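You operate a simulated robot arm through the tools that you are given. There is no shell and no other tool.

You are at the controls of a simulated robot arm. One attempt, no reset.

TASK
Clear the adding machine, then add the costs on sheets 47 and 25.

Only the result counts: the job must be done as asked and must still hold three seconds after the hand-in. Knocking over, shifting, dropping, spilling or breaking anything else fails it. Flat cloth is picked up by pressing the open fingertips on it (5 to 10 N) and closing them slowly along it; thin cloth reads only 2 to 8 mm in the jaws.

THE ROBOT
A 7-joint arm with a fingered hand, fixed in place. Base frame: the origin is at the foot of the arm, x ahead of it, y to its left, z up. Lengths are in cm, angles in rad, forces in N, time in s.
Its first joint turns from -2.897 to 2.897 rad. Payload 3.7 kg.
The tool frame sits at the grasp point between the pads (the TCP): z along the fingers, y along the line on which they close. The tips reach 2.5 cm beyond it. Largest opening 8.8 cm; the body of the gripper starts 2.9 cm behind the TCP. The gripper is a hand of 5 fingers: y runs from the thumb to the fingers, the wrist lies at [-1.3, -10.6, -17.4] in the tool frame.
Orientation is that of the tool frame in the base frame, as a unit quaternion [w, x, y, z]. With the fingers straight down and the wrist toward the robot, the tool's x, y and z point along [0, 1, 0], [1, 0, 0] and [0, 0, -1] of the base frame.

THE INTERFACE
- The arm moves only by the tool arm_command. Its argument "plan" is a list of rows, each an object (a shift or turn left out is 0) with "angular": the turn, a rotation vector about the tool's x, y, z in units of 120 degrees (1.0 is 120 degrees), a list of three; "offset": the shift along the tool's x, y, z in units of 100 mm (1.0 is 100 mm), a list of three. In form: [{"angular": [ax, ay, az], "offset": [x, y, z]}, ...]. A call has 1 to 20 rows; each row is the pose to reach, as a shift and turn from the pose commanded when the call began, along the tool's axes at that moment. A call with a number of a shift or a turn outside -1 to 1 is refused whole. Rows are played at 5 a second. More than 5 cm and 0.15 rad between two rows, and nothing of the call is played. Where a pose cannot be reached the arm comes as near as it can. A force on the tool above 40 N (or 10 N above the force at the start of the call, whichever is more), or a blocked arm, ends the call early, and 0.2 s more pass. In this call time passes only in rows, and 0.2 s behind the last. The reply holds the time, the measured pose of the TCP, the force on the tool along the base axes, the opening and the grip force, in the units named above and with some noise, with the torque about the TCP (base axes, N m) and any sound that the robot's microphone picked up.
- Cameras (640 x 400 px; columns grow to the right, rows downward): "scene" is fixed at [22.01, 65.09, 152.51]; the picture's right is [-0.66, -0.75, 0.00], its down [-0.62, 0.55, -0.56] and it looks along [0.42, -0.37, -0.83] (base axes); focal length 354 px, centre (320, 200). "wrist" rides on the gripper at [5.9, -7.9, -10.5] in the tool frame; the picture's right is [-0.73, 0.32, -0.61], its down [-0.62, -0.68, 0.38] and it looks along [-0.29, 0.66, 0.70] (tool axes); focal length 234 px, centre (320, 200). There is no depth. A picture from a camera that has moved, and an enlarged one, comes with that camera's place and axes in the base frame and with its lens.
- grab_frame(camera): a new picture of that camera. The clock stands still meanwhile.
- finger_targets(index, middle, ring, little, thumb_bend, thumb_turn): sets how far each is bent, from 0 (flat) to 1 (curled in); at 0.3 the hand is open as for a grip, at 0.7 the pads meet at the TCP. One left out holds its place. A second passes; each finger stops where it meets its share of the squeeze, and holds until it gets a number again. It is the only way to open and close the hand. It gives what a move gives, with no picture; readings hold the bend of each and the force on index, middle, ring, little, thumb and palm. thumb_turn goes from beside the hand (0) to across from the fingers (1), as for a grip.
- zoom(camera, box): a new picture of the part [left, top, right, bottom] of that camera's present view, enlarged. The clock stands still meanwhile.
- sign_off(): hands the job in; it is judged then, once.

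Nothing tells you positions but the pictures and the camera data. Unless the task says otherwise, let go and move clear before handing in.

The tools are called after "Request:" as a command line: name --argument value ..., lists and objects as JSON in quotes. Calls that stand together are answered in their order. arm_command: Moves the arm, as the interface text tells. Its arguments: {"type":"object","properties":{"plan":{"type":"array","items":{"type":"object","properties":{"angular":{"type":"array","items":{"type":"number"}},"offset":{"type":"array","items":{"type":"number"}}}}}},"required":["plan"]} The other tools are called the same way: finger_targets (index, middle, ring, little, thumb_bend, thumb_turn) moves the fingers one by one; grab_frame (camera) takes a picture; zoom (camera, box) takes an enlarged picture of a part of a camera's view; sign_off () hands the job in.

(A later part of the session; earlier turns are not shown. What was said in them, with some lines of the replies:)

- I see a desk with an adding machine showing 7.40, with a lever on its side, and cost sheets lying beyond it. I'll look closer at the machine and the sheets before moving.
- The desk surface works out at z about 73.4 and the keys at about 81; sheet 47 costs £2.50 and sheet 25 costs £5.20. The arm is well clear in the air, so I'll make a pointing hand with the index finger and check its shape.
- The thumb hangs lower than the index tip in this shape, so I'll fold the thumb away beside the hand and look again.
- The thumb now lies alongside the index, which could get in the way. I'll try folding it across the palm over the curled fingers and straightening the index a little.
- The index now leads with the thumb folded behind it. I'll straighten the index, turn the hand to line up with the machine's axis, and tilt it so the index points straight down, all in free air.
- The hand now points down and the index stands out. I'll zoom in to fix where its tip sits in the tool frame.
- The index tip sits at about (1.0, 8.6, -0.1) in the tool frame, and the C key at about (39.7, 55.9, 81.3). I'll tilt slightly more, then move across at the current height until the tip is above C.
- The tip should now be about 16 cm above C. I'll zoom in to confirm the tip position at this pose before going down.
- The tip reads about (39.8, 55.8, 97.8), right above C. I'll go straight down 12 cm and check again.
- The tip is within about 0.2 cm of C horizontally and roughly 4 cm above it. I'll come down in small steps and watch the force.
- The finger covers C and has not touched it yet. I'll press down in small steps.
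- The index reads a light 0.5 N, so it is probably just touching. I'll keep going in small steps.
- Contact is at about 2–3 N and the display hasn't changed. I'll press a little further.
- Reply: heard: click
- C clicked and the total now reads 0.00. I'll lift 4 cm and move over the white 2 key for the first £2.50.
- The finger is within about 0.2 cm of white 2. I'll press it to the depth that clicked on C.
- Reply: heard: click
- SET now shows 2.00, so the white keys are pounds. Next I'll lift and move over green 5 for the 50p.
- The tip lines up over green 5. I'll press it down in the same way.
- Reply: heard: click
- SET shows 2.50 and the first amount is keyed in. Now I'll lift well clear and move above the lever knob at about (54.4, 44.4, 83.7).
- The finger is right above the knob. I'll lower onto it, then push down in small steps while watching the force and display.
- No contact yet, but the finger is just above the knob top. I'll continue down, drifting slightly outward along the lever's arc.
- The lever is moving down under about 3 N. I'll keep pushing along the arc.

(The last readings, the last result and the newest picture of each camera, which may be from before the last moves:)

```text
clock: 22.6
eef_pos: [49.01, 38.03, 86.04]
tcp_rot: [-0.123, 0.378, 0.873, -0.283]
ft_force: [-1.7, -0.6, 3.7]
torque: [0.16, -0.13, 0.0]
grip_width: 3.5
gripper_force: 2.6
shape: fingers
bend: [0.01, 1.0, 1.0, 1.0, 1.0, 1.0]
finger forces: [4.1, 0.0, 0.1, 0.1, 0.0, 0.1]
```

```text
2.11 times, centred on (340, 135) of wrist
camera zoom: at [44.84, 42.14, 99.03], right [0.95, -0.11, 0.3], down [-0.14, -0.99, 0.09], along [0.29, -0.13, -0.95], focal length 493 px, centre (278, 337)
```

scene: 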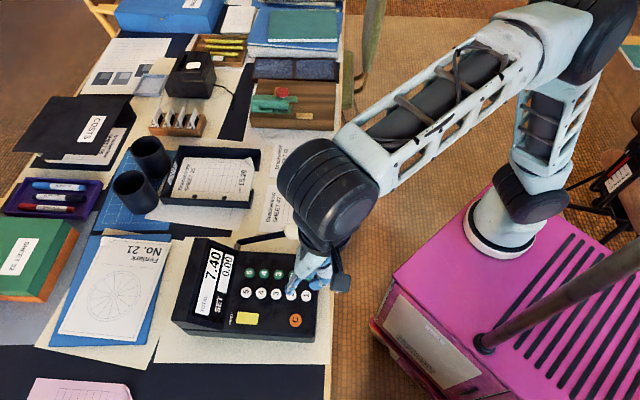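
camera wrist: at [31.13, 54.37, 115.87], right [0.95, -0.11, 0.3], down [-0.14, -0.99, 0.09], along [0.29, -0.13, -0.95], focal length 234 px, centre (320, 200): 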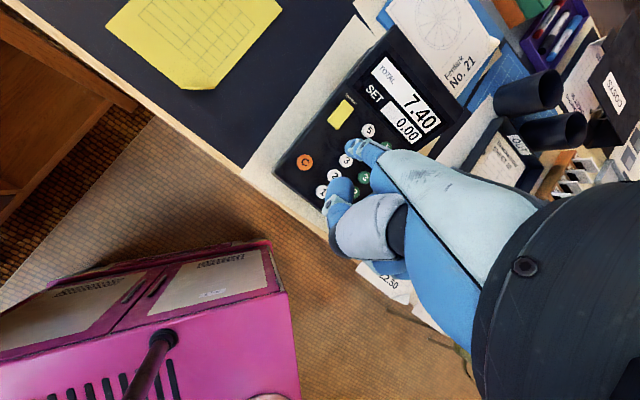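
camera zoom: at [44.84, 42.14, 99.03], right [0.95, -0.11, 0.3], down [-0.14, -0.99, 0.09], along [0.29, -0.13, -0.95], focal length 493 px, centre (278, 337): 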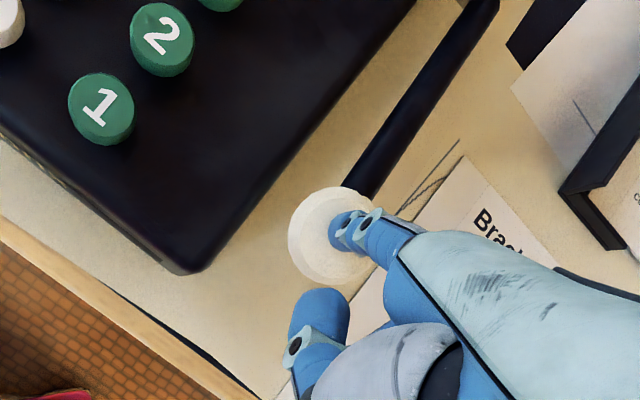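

The lever is now about level and nothing has registered yet. I'll keep going down.

Request:
arm_command --plan '[{"offset": [0, 0.027, 0.0545]}, {"offset": [0, 0.058, 0.106]}, {"offset": [0, 0.094, 0.155]}, {"offset": [0, 0.129, 0.203]}]'

Request:
zoom --camera "scene" --box '[180, 180, 380, 320]'

Request:
zoom --camera "wrist" --box '[220, 40, 460, 230]'

```text
clock: 23.7
eef_pos: [48.77, 38.11, 84.01]
tcp_rot: [-0.123, 0.378, 0.874, -0.28]
ft_force: [-5.3, -4.7, 21.9]
torque: [0.84, -0.76, -0.01]
grip_width: 3.38
gripper_force: 11.4
shape: fingers
bend: [0.01, 1.0, 1.0, 1.0, 1.0, 1.0]
finger forces: [22.5, 0.1, 0.0, 0.0, 0.0, 0.1]
stopped in row 4: the force on the tool passed its limit at 42 N (the readings are from after the stop); the commanded pose is now the measured one
```

```text
2.86 times, centred on (280, 250) of scene
camera zoom: at [22.01, 65.09, 152.51], right [-0.66, -0.75, 0.0], down [-0.62, 0.55, -0.56], along [0.42, -0.37, -0.83], focal length 1010 px, centre (434, 57)
```

zoom: 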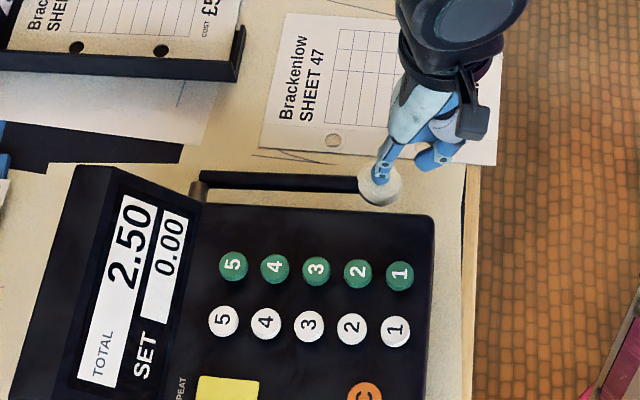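

```text
2.11 times, centred on (340, 135) of wrist
camera zoom: at [44.59, 42.11, 97.11], right [0.95, -0.11, 0.3], down [-0.14, -0.99, 0.08], along [0.29, -0.12, -0.95], focal length 493 px, centre (278, 337)
```

zoom: 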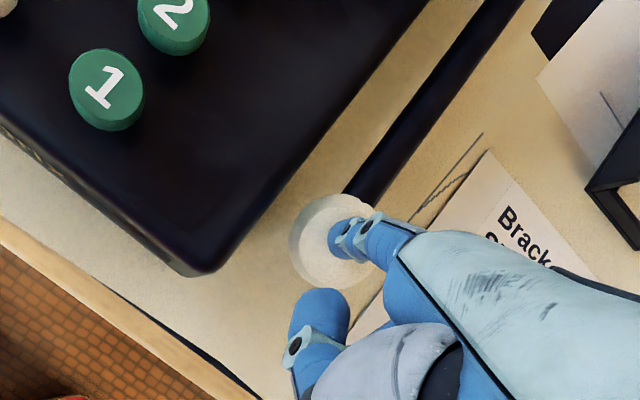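

The lever hit its stop and the total reads 2.50 with SET back at 0.00. I'll ease up gently so the lever returns with the finger, then check.

Request:
arm_command --plan '[{"offset": [0, -0.047, -0.065]}, {"offset": [0, -0.106, -0.146]}, {"offset": [0, -0.176, -0.243]}, {"offset": [0, -0.247, -0.34]}, {"offset": [0, -0.323, -0.446]}, {"offset": [0, -0.412, -0.567]}, {"offset": [0, -0.529, -0.729]}, {"offset": [0, -0.647, -0.891]}]'

Request:
zoom --camera "scene" --box '[180, 180, 380, 320]'

Request:
zoom --camera "wrist" --box '[220, 40, 460, 230]'

```text
clock: 25.5
eef_pos: [48.84, 38.09, 95.01]
tcp_rot: [-0.122, 0.377, 0.874, -0.282]
ft_force: [0.2, -0.1, 0.1]
torque: [-0.02, -0.02, -0.02]
grip_width: 3.59
gripper_force: 0.2
shape: fingers
bend: [0.0, 1.0, 1.0, 1.0, 1.0, 1.0]
finger forces: [0.0, 0.0, 0.0, 0.0, 0.1, 0.1]
```

```text
2.86 times, centred on (280, 250) of scene
camera zoom: at [22.01, 65.09, 152.51], right [-0.66, -0.75, 0.0], down [-0.62, 0.55, -0.56], along [0.42, -0.37, -0.83], focal length 1010 px, centre (434, 57)
```

zoom: 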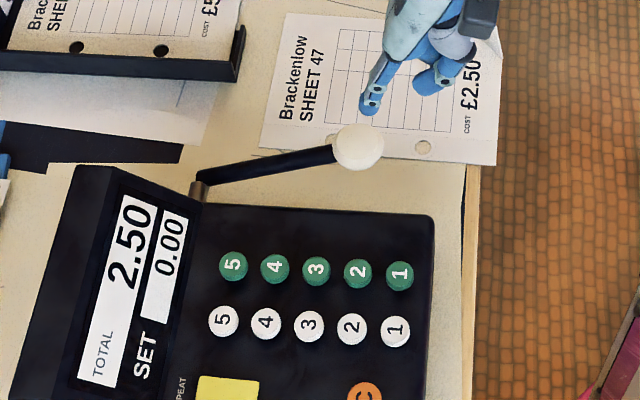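

```text
2.11 times, centred on (340, 135) of wrist
camera zoom: at [44.65, 42.08, 108.03], right [0.95, -0.11, 0.3], down [-0.14, -0.99, 0.08], along [0.29, -0.12, -0.95], focal length 493 px, centre (278, 337)
```

zoom: 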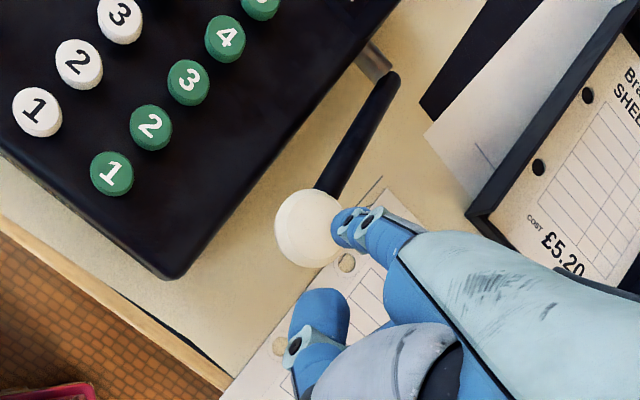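

The lever sprang back to rest and the total holds at 2.50. Next is £5.20, so I'll move high over to white 5.

Request:
arm_command --plan '[{"offset": [0.34, 0.19, -0.137]}, {"offset": [0.679, 0.38, -0.274]}]'

Request:
arm_command --plan '[{"offset": [0.34, 0.19, -0.137]}, {"offset": [0.679, 0.38, -0.274]}]'

Request:
zoom --camera "scene" --box '[160, 220, 380, 350]'

Request:
zoom --camera "wrist" --box '[260, 70, 460, 230]'

```text
clock: 26.1
eef_pos: [47.8, 46.07, 95.04]
tcp_rot: [-0.122, 0.378, 0.874, -0.28]
ft_force: [-0.5, -0.1, 0.0]
torque: [-0.02, 0.03, -0.02]
grip_width: 3.6
gripper_force: 0.0
shape: fingers
bend: [0.0, 1.0, 1.0, 1.0, 1.0, 1.0]
finger forces: [0.0, 0.0, 0.0, 0.0, 0.0, 0.0]
```

```text
clock: 26.7
eef_pos: [46.43, 54.28, 94.98]
tcp_rot: [-0.124, 0.379, 0.873, -0.281]
ft_force: [-0.7, 0.3, 0.3]
torque: [0.04, -0.01, -0.03]
grip_width: 3.6
gripper_force: 0.0
shape: fingers
bend: [0.0, 1.0, 1.0, 1.0, 1.0, 1.0]
finger forces: [0.0, 0.0, 0.0, 0.0, 0.0, 0.0]
```

```text
2.91 times, centred on (270, 285) of scene
camera zoom: at [22.01, 65.09, 152.51], right [-0.66, -0.75, 0.0], down [-0.62, 0.55, -0.56], along [0.42, -0.37, -0.83], focal length 1029 px, centre (466, -47)
```

zoom: 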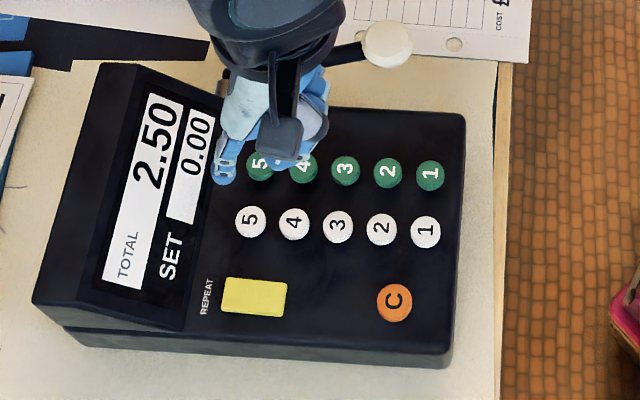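

```text
2.50 times, centred on (360, 150) of wrist
camera zoom: at [42.29, 58.42, 107.88], right [0.95, -0.11, 0.3], down [-0.14, -0.99, 0.09], along [0.29, -0.12, -0.95], focal length 585 px, centre (220, 325)
```

zoom: 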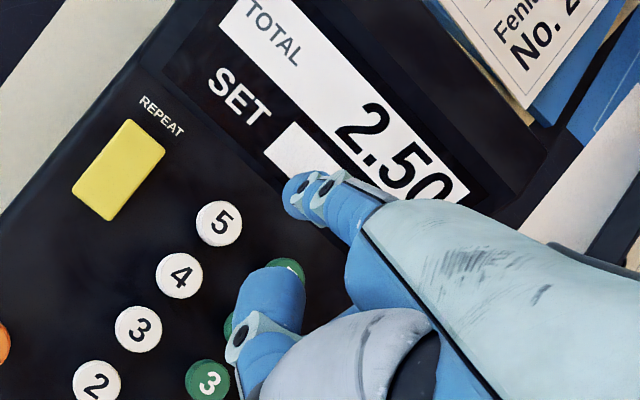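

The finger is centred over white 5. I'll go down and press it.

Request:
arm_command --plan '[{"offset": [0, 0.176, 0.243]}, {"offset": [0, 0.353, 0.486]}, {"offset": [0, 0.47, 0.648]}, {"offset": [0, 0.494, 0.68]}, {"offset": [0, 0.512, 0.705]}, {"offset": [0, 0.526, 0.725]}]'

Request:
zoom --camera "scene" --box '[160, 220, 380, 350]'

```text
clock: 28.1
eef_pos: [46.33, 54.26, 86.03]
tcp_rot: [-0.122, 0.378, 0.874, -0.281]
ft_force: [-0.7, -1.1, 7.7]
torque: [0.32, -0.28, 0.0]
grip_width: 3.6
gripper_force: 3.7
shape: fingers
bend: [0.0, 1.0, 1.0, 1.0, 1.0, 1.0]
finger forces: [6.8, 0.0, 0.0, 0.0, 0.0, 0.0]
heard: click
```

```text
2.91 times, centred on (270, 285) of scene
camera zoom: at [22.01, 65.09, 152.51], right [-0.66, -0.75, 0.0], down [-0.62, 0.55, -0.56], along [0.42, -0.37, -0.83], focal length 1029 px, centre (466, -47)
```

zoom: 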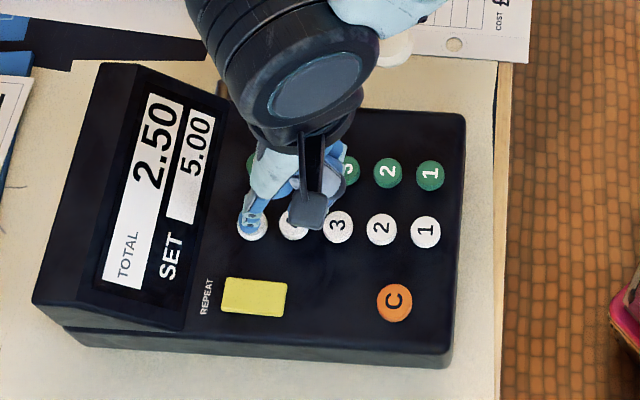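

SET reads 5.00. I'll lift and move to green 2 for the 20p.

Request:
arm_command --plan '[{"offset": [0, -0.118, -0.162]}, {"offset": [0, -0.235, -0.324]}, {"offset": [-0.148, -0.482, -0.146]}, {"offset": [-0.297, -0.729, 0.032]}, {"offset": [-0.445, -0.976, 0.21]}]'

Request:
zoom --camera "scene" --box '[160, 220, 380, 350]'

Request:
zoom --camera "wrist" --box '[260, 70, 460, 230]'

```text
clock: 29.3
eef_pos: [42.7, 44.76, 89.84]
tcp_rot: [-0.123, 0.378, 0.874, -0.281]
ft_force: [0.1, 0.4, 0.0]
torque: [-0.03, 0.03, 0.02]
grip_width: 3.59
gripper_force: 0.1
shape: fingers
bend: [0.0, 1.0, 1.0, 1.0, 1.0, 1.0]
finger forces: [0.0, 0.0, 0.0, 0.0, 0.0, 0.0]
```

```text
2.91 times, centred on (270, 285) of scene
camera zoom: at [22.01, 65.09, 152.51], right [-0.66, -0.75, 0.0], down [-0.62, 0.55, -0.56], along [0.42, -0.37, -0.83], focal length 1029 px, centre (466, -47)
```

zoom: 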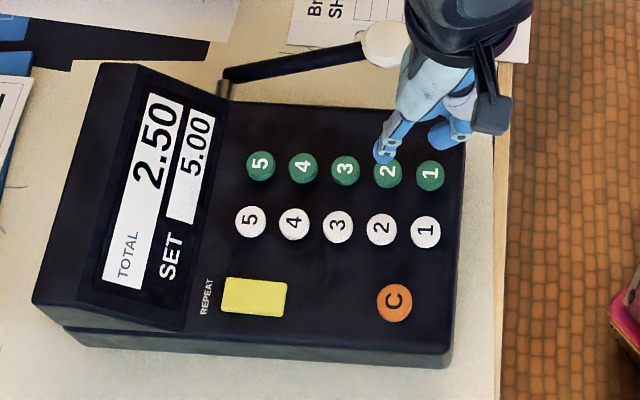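

```text
2.50 times, centred on (360, 150) of wrist
camera zoom: at [38.51, 48.87, 102.92], right [0.95, -0.11, 0.3], down [-0.14, -0.99, 0.09], along [0.29, -0.12, -0.95], focal length 585 px, centre (220, 325)
```

zoom: 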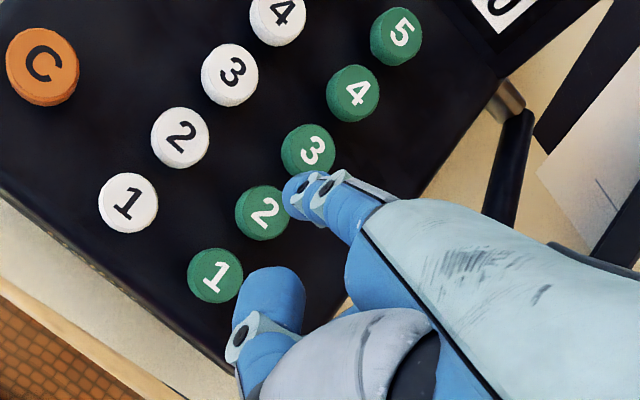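

The finger is over green 2. I'll press it.

Request:
arm_command --plan '[{"offset": [0, 0.118, 0.162]}, {"offset": [0, 0.176, 0.243]}, {"offset": [0, 0.2, 0.275]}, {"offset": [0, 0.215, 0.296]}, {"offset": [0, 0.226, 0.312]}]'

Request:
zoom --camera "scene" --box '[160, 220, 380, 350]'

```text
clock: 30.5
eef_pos: [42.89, 44.89, 86.11]
tcp_rot: [-0.123, 0.378, 0.873, -0.281]
ft_force: [0.1, -1.2, 2.6]
torque: [0.13, -0.12, -0.04]
grip_width: 3.63
gripper_force: 1.4
shape: fingers
bend: [0.0, 1.0, 1.0, 1.0, 1.0, 1.0]
finger forces: [2.8, 0.1, 0.1, 0.0, 0.1, 0.1]
heard: click
```

```text
2.91 times, centred on (270, 285) of scene
camera zoom: at [22.01, 65.09, 152.51], right [-0.66, -0.75, 0.0], down [-0.62, 0.55, -0.56], along [0.42, -0.37, -0.83], focal length 1029 px, centre (466, -47)
```

zoom: 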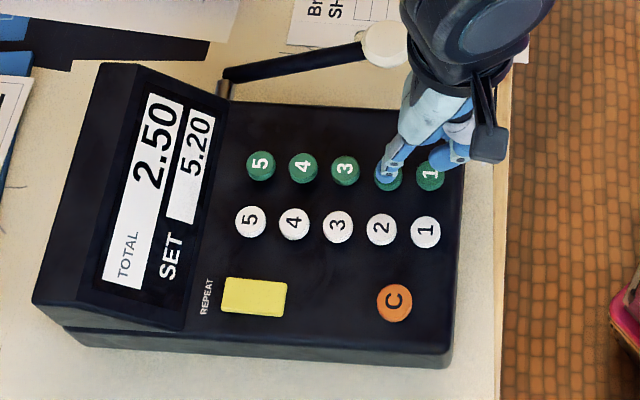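

SET shows 5.20. I'll lift clear and return to above the lever knob.

Request:
arm_command --plan '[{"offset": [0, -0.176, -0.243]}, {"offset": [0, -0.353, -0.486]}, {"offset": [0, -0.529, -0.729]}]'

Request:
arm_command --plan '[{"offset": [-0.31, 0.026, -0.019]}, {"offset": [-0.617, 0.053, -0.039]}, {"offset": [-0.925, 0.079, -0.058]}]'

Request:
zoom --camera "scene" --box '[180, 180, 380, 320]'

Request:
zoom --camera "wrist" --box '[220, 40, 460, 230]'

```text
clock: 31.3
eef_pos: [42.61, 44.78, 95.23]
tcp_rot: [-0.122, 0.378, 0.874, -0.281]
ft_force: [0.6, -0.3, -0.5]
torque: [-0.01, -0.02, 0.02]
grip_width: 3.58
gripper_force: 0.1
shape: fingers
bend: [0.0, 1.0, 1.0, 1.0, 1.0, 1.0]
finger forces: [0.1, 0.0, 0.0, 0.0, 0.0, 0.0]
```

```text
clock: 32.1
eef_pos: [49.77, 38.71, 95.29]
tcp_rot: [-0.123, 0.378, 0.874, -0.28]
ft_force: [-0.1, -0.4, -0.3]
torque: [0.02, 0.01, -0.02]
grip_width: 3.61
gripper_force: 0.2
shape: fingers
bend: [0.0, 1.0, 1.0, 1.0, 1.0, 1.0]
finger forces: [0.1, 0.0, 0.0, 0.0, 0.1, 0.0]
```

```text
2.86 times, centred on (280, 250) of scene
camera zoom: at [22.01, 65.09, 152.51], right [-0.66, -0.75, 0.0], down [-0.62, 0.55, -0.56], along [0.42, -0.37, -0.83], focal length 1010 px, centre (434, 57)
```

zoom: 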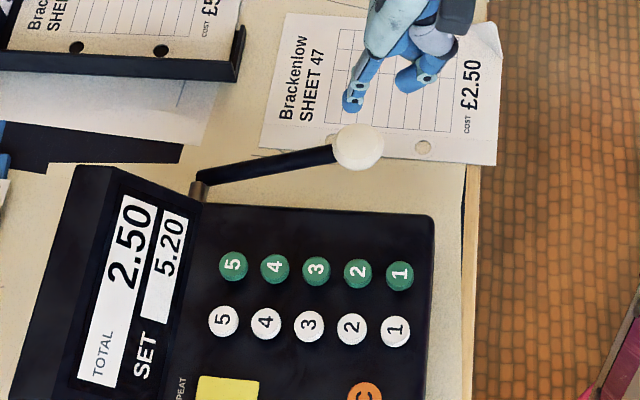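

```text
2.11 times, centred on (340, 135) of wrist
camera zoom: at [45.54, 42.9, 108.22], right [0.95, -0.11, 0.3], down [-0.14, -0.99, 0.09], along [0.29, -0.12, -0.95], focal length 493 px, centre (278, 337)
```

zoom: 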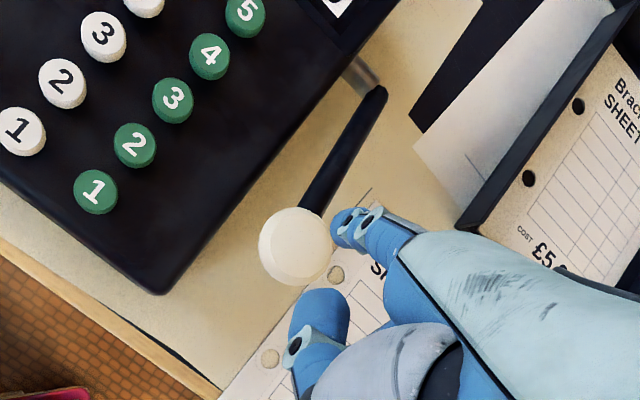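

The pose matches the first pull. I'll follow the same arc down in one call to roughly level, then finish in small steps.

Request:
arm_command --plan '[{"offset": [0, 0.118, 0.162]}, {"offset": [0, 0.235, 0.324]}, {"offset": [0, 0.279, 0.385]}, {"offset": [-0.001, 0.295, 0.441]}, {"offset": [-0.001, 0.313, 0.49]}, {"offset": [-0.002, 0.34, 0.545]}, {"offset": [-0.002, 0.363, 0.602]}, {"offset": [-0.003, 0.386, 0.66]}, {"offset": [-0.003, 0.409, 0.717]}, {"offset": [-0.004, 0.432, 0.775]}, {"offset": [-0.004, 0.451, 0.817]}]'

Request:
arm_command --plan '[{"offset": [0, 0.014, 0.027]}, {"offset": [0, 0.027, 0.0545]}, {"offset": [0, 0.043, 0.08]}, {"offset": [0, 0.058, 0.106]}]'

Request:
zoom --camera "scene" --box '[180, 180, 380, 320]'

```text
clock: 34.5
eef_pos: [49.0, 37.8, 85.81]
tcp_rot: [-0.122, 0.378, 0.874, -0.28]
ft_force: [-2.1, -1.7, 4.4]
torque: [0.16, -0.07, -0.02]
grip_width: 3.48
gripper_force: 1.9
shape: fingers
bend: [0.01, 1.0, 1.0, 1.0, 1.0, 1.0]
finger forces: [4.5, 0.0, 0.0, 0.1, 0.0, 0.1]
```

```text
clock: 35.5
eef_pos: [48.93, 37.8, 84.7]
tcp_rot: [-0.122, 0.378, 0.874, -0.281]
ft_force: [-2.1, -1.5, 4.6]
torque: [0.16, -0.13, 0.02]
grip_width: 3.47
gripper_force: 2.3
shape: fingers
bend: [0.01, 1.0, 1.0, 1.0, 1.0, 1.0]
finger forces: [4.9, 0.1, 0.0, 0.1, 0.0, 0.1]
```

```text
2.86 times, centred on (280, 250) of scene
camera zoom: at [22.01, 65.09, 152.51], right [-0.66, -0.75, 0.0], down [-0.62, 0.55, -0.56], along [0.42, -0.37, -0.83], focal length 1010 px, centre (434, 57)
```

zoom: 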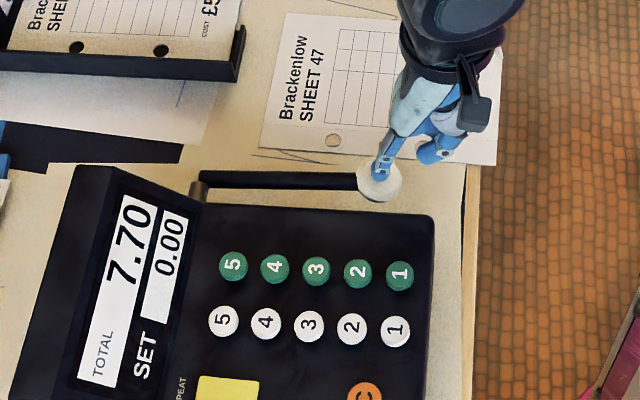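

The total reads 7.70, which is 2.50 + 5.20. I'll ease up so the lever returns, and rise clear.

Request:
arm_command --plan '[{"offset": [0, -0.047, -0.065]}, {"offset": [0, -0.106, -0.146]}, {"offset": [0, -0.176, -0.243]}, {"offset": [0, -0.247, -0.34]}, {"offset": [0, -0.323, -0.446]}, {"offset": [0, -0.412, -0.567]}, {"offset": [0, -0.529, -0.729]}, {"offset": [0, -0.647, -0.891]}]'

Request:
arm_command --plan '[{"offset": [0, -0.176, -0.243]}, {"offset": [0, -0.353, -0.486]}, {"offset": [0, -0.47, -0.648]}]'

Request:
grab_frame --camera "scene"

Request:
zoom --camera "scene" --box '[160, 180, 380, 350]'

Request:
grab_frame --camera "wrist"

```text
clock: 37.3
eef_pos: [48.89, 37.91, 95.71]
tcp_rot: [-0.123, 0.378, 0.873, -0.281]
ft_force: [-0.3, 0.2, -0.1]
torque: [-0.01, 0.01, 0.02]
grip_width: 3.58
gripper_force: 0.0
shape: fingers
bend: [0.0, 1.0, 1.0, 1.0, 1.0, 1.0]
finger forces: [0.0, 0.1, 0.0, 0.1, 0.0, 0.0]
```

```text
clock: 38.1
eef_pos: [48.98, 37.74, 103.69]
tcp_rot: [-0.123, 0.377, 0.874, -0.281]
ft_force: [0.2, 0.7, -0.6]
torque: [-0.02, -0.01, 0.02]
grip_width: 3.59
gripper_force: 0.1
shape: fingers
bend: [0.0, 1.0, 1.0, 1.0, 1.0, 1.0]
finger forces: [0.1, 0.0, 0.0, 0.1, 0.1, 0.0]
```

```text
taken
```

scene: 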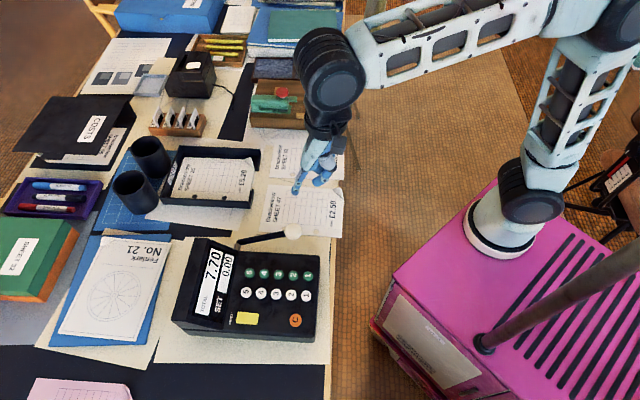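

```text
2.35 times, centred on (270, 265) of scene
camera zoom: at [22.01, 65.09, 152.51], right [-0.66, -0.75, 0.0], down [-0.62, 0.55, -0.56], along [0.42, -0.37, -0.83], focal length 832 px, centre (438, 47)
```

zoom: 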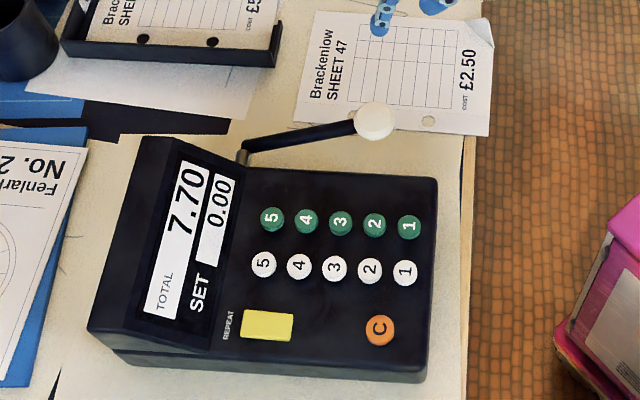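

```text
taken
camera wrist: at [44.7, 41.9, 116.73], right [0.95, -0.11, 0.3], down [-0.14, -0.99, 0.09], along [0.29, -0.12, -0.95], focal length 234 px, centre (320, 200)
```

wrist: 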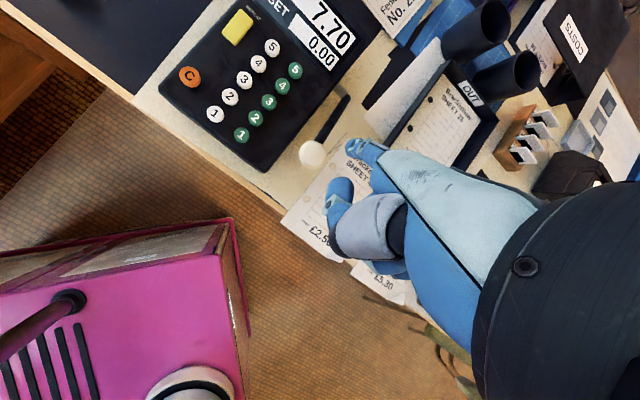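

The total is 7.70, the lever is at rest and the hand is clear. Before handing in, I'll read both cost figures once more up close.

Request:
zoom --camera "scene" --box '[160, 145, 260, 208]'

Request:
zoom --camera "scene" --box '[255, 180, 350, 240]'

```text
6.35 times, centred on (210, 176) of scene
camera zoom: at [22.01, 65.09, 152.51], right [-0.66, -0.75, 0.0], down [-0.62, 0.55, -0.56], along [0.42, -0.37, -0.83], focal length 2245 px, centre (1018, 349)
```

zoom: 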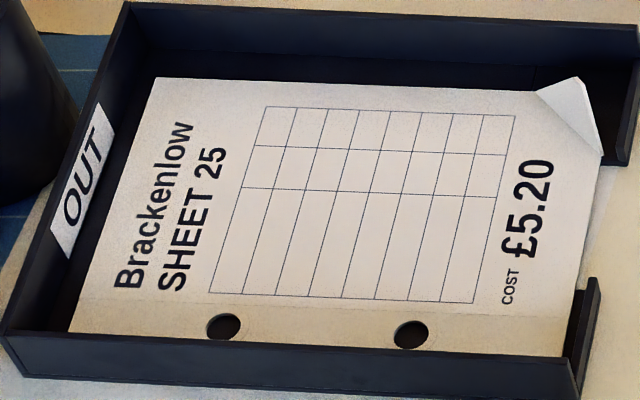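

```text
6.67 times, centred on (302, 210) of scene
camera zoom: at [22.01, 65.09, 152.51], right [-0.66, -0.75, 0.0], down [-0.62, 0.55, -0.56], along [0.42, -0.37, -0.83], focal length 2357 px, centre (437, 133)
```

zoom: 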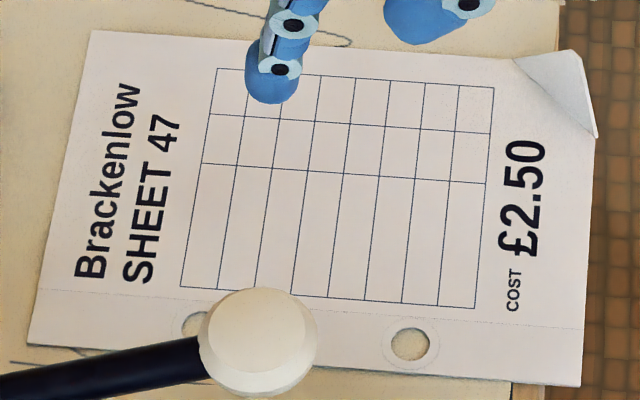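

Sheet 25 reads £5.20 and sheet 47 reads £2.50, matching the machine's 7.70 total. The lever is at rest, nothing else has moved and the hand is clear, so I'm handing the job in.

Request:
sign_off

```text
The job is handed in.
```

The adding machine now shows a total of 7.70, which is sheet 47 at £2.50 plus sheet 25 at £5.20. I have handed the job in.

I pressed C first, which took the old 7.40 back to 0.00. Then I keyed each amount and pulled the lever once for each; the entry window read 2.50 and then 5.20 before the pulls.

The first lever pull went past its end stop and briefly reached 42 N before the arm stopped itself. The machine registered it correctly and the lever sprang back to rest. In the last pictures the entry window read 0.00, the hand was clear, and I saw nothing else on the desk moved.
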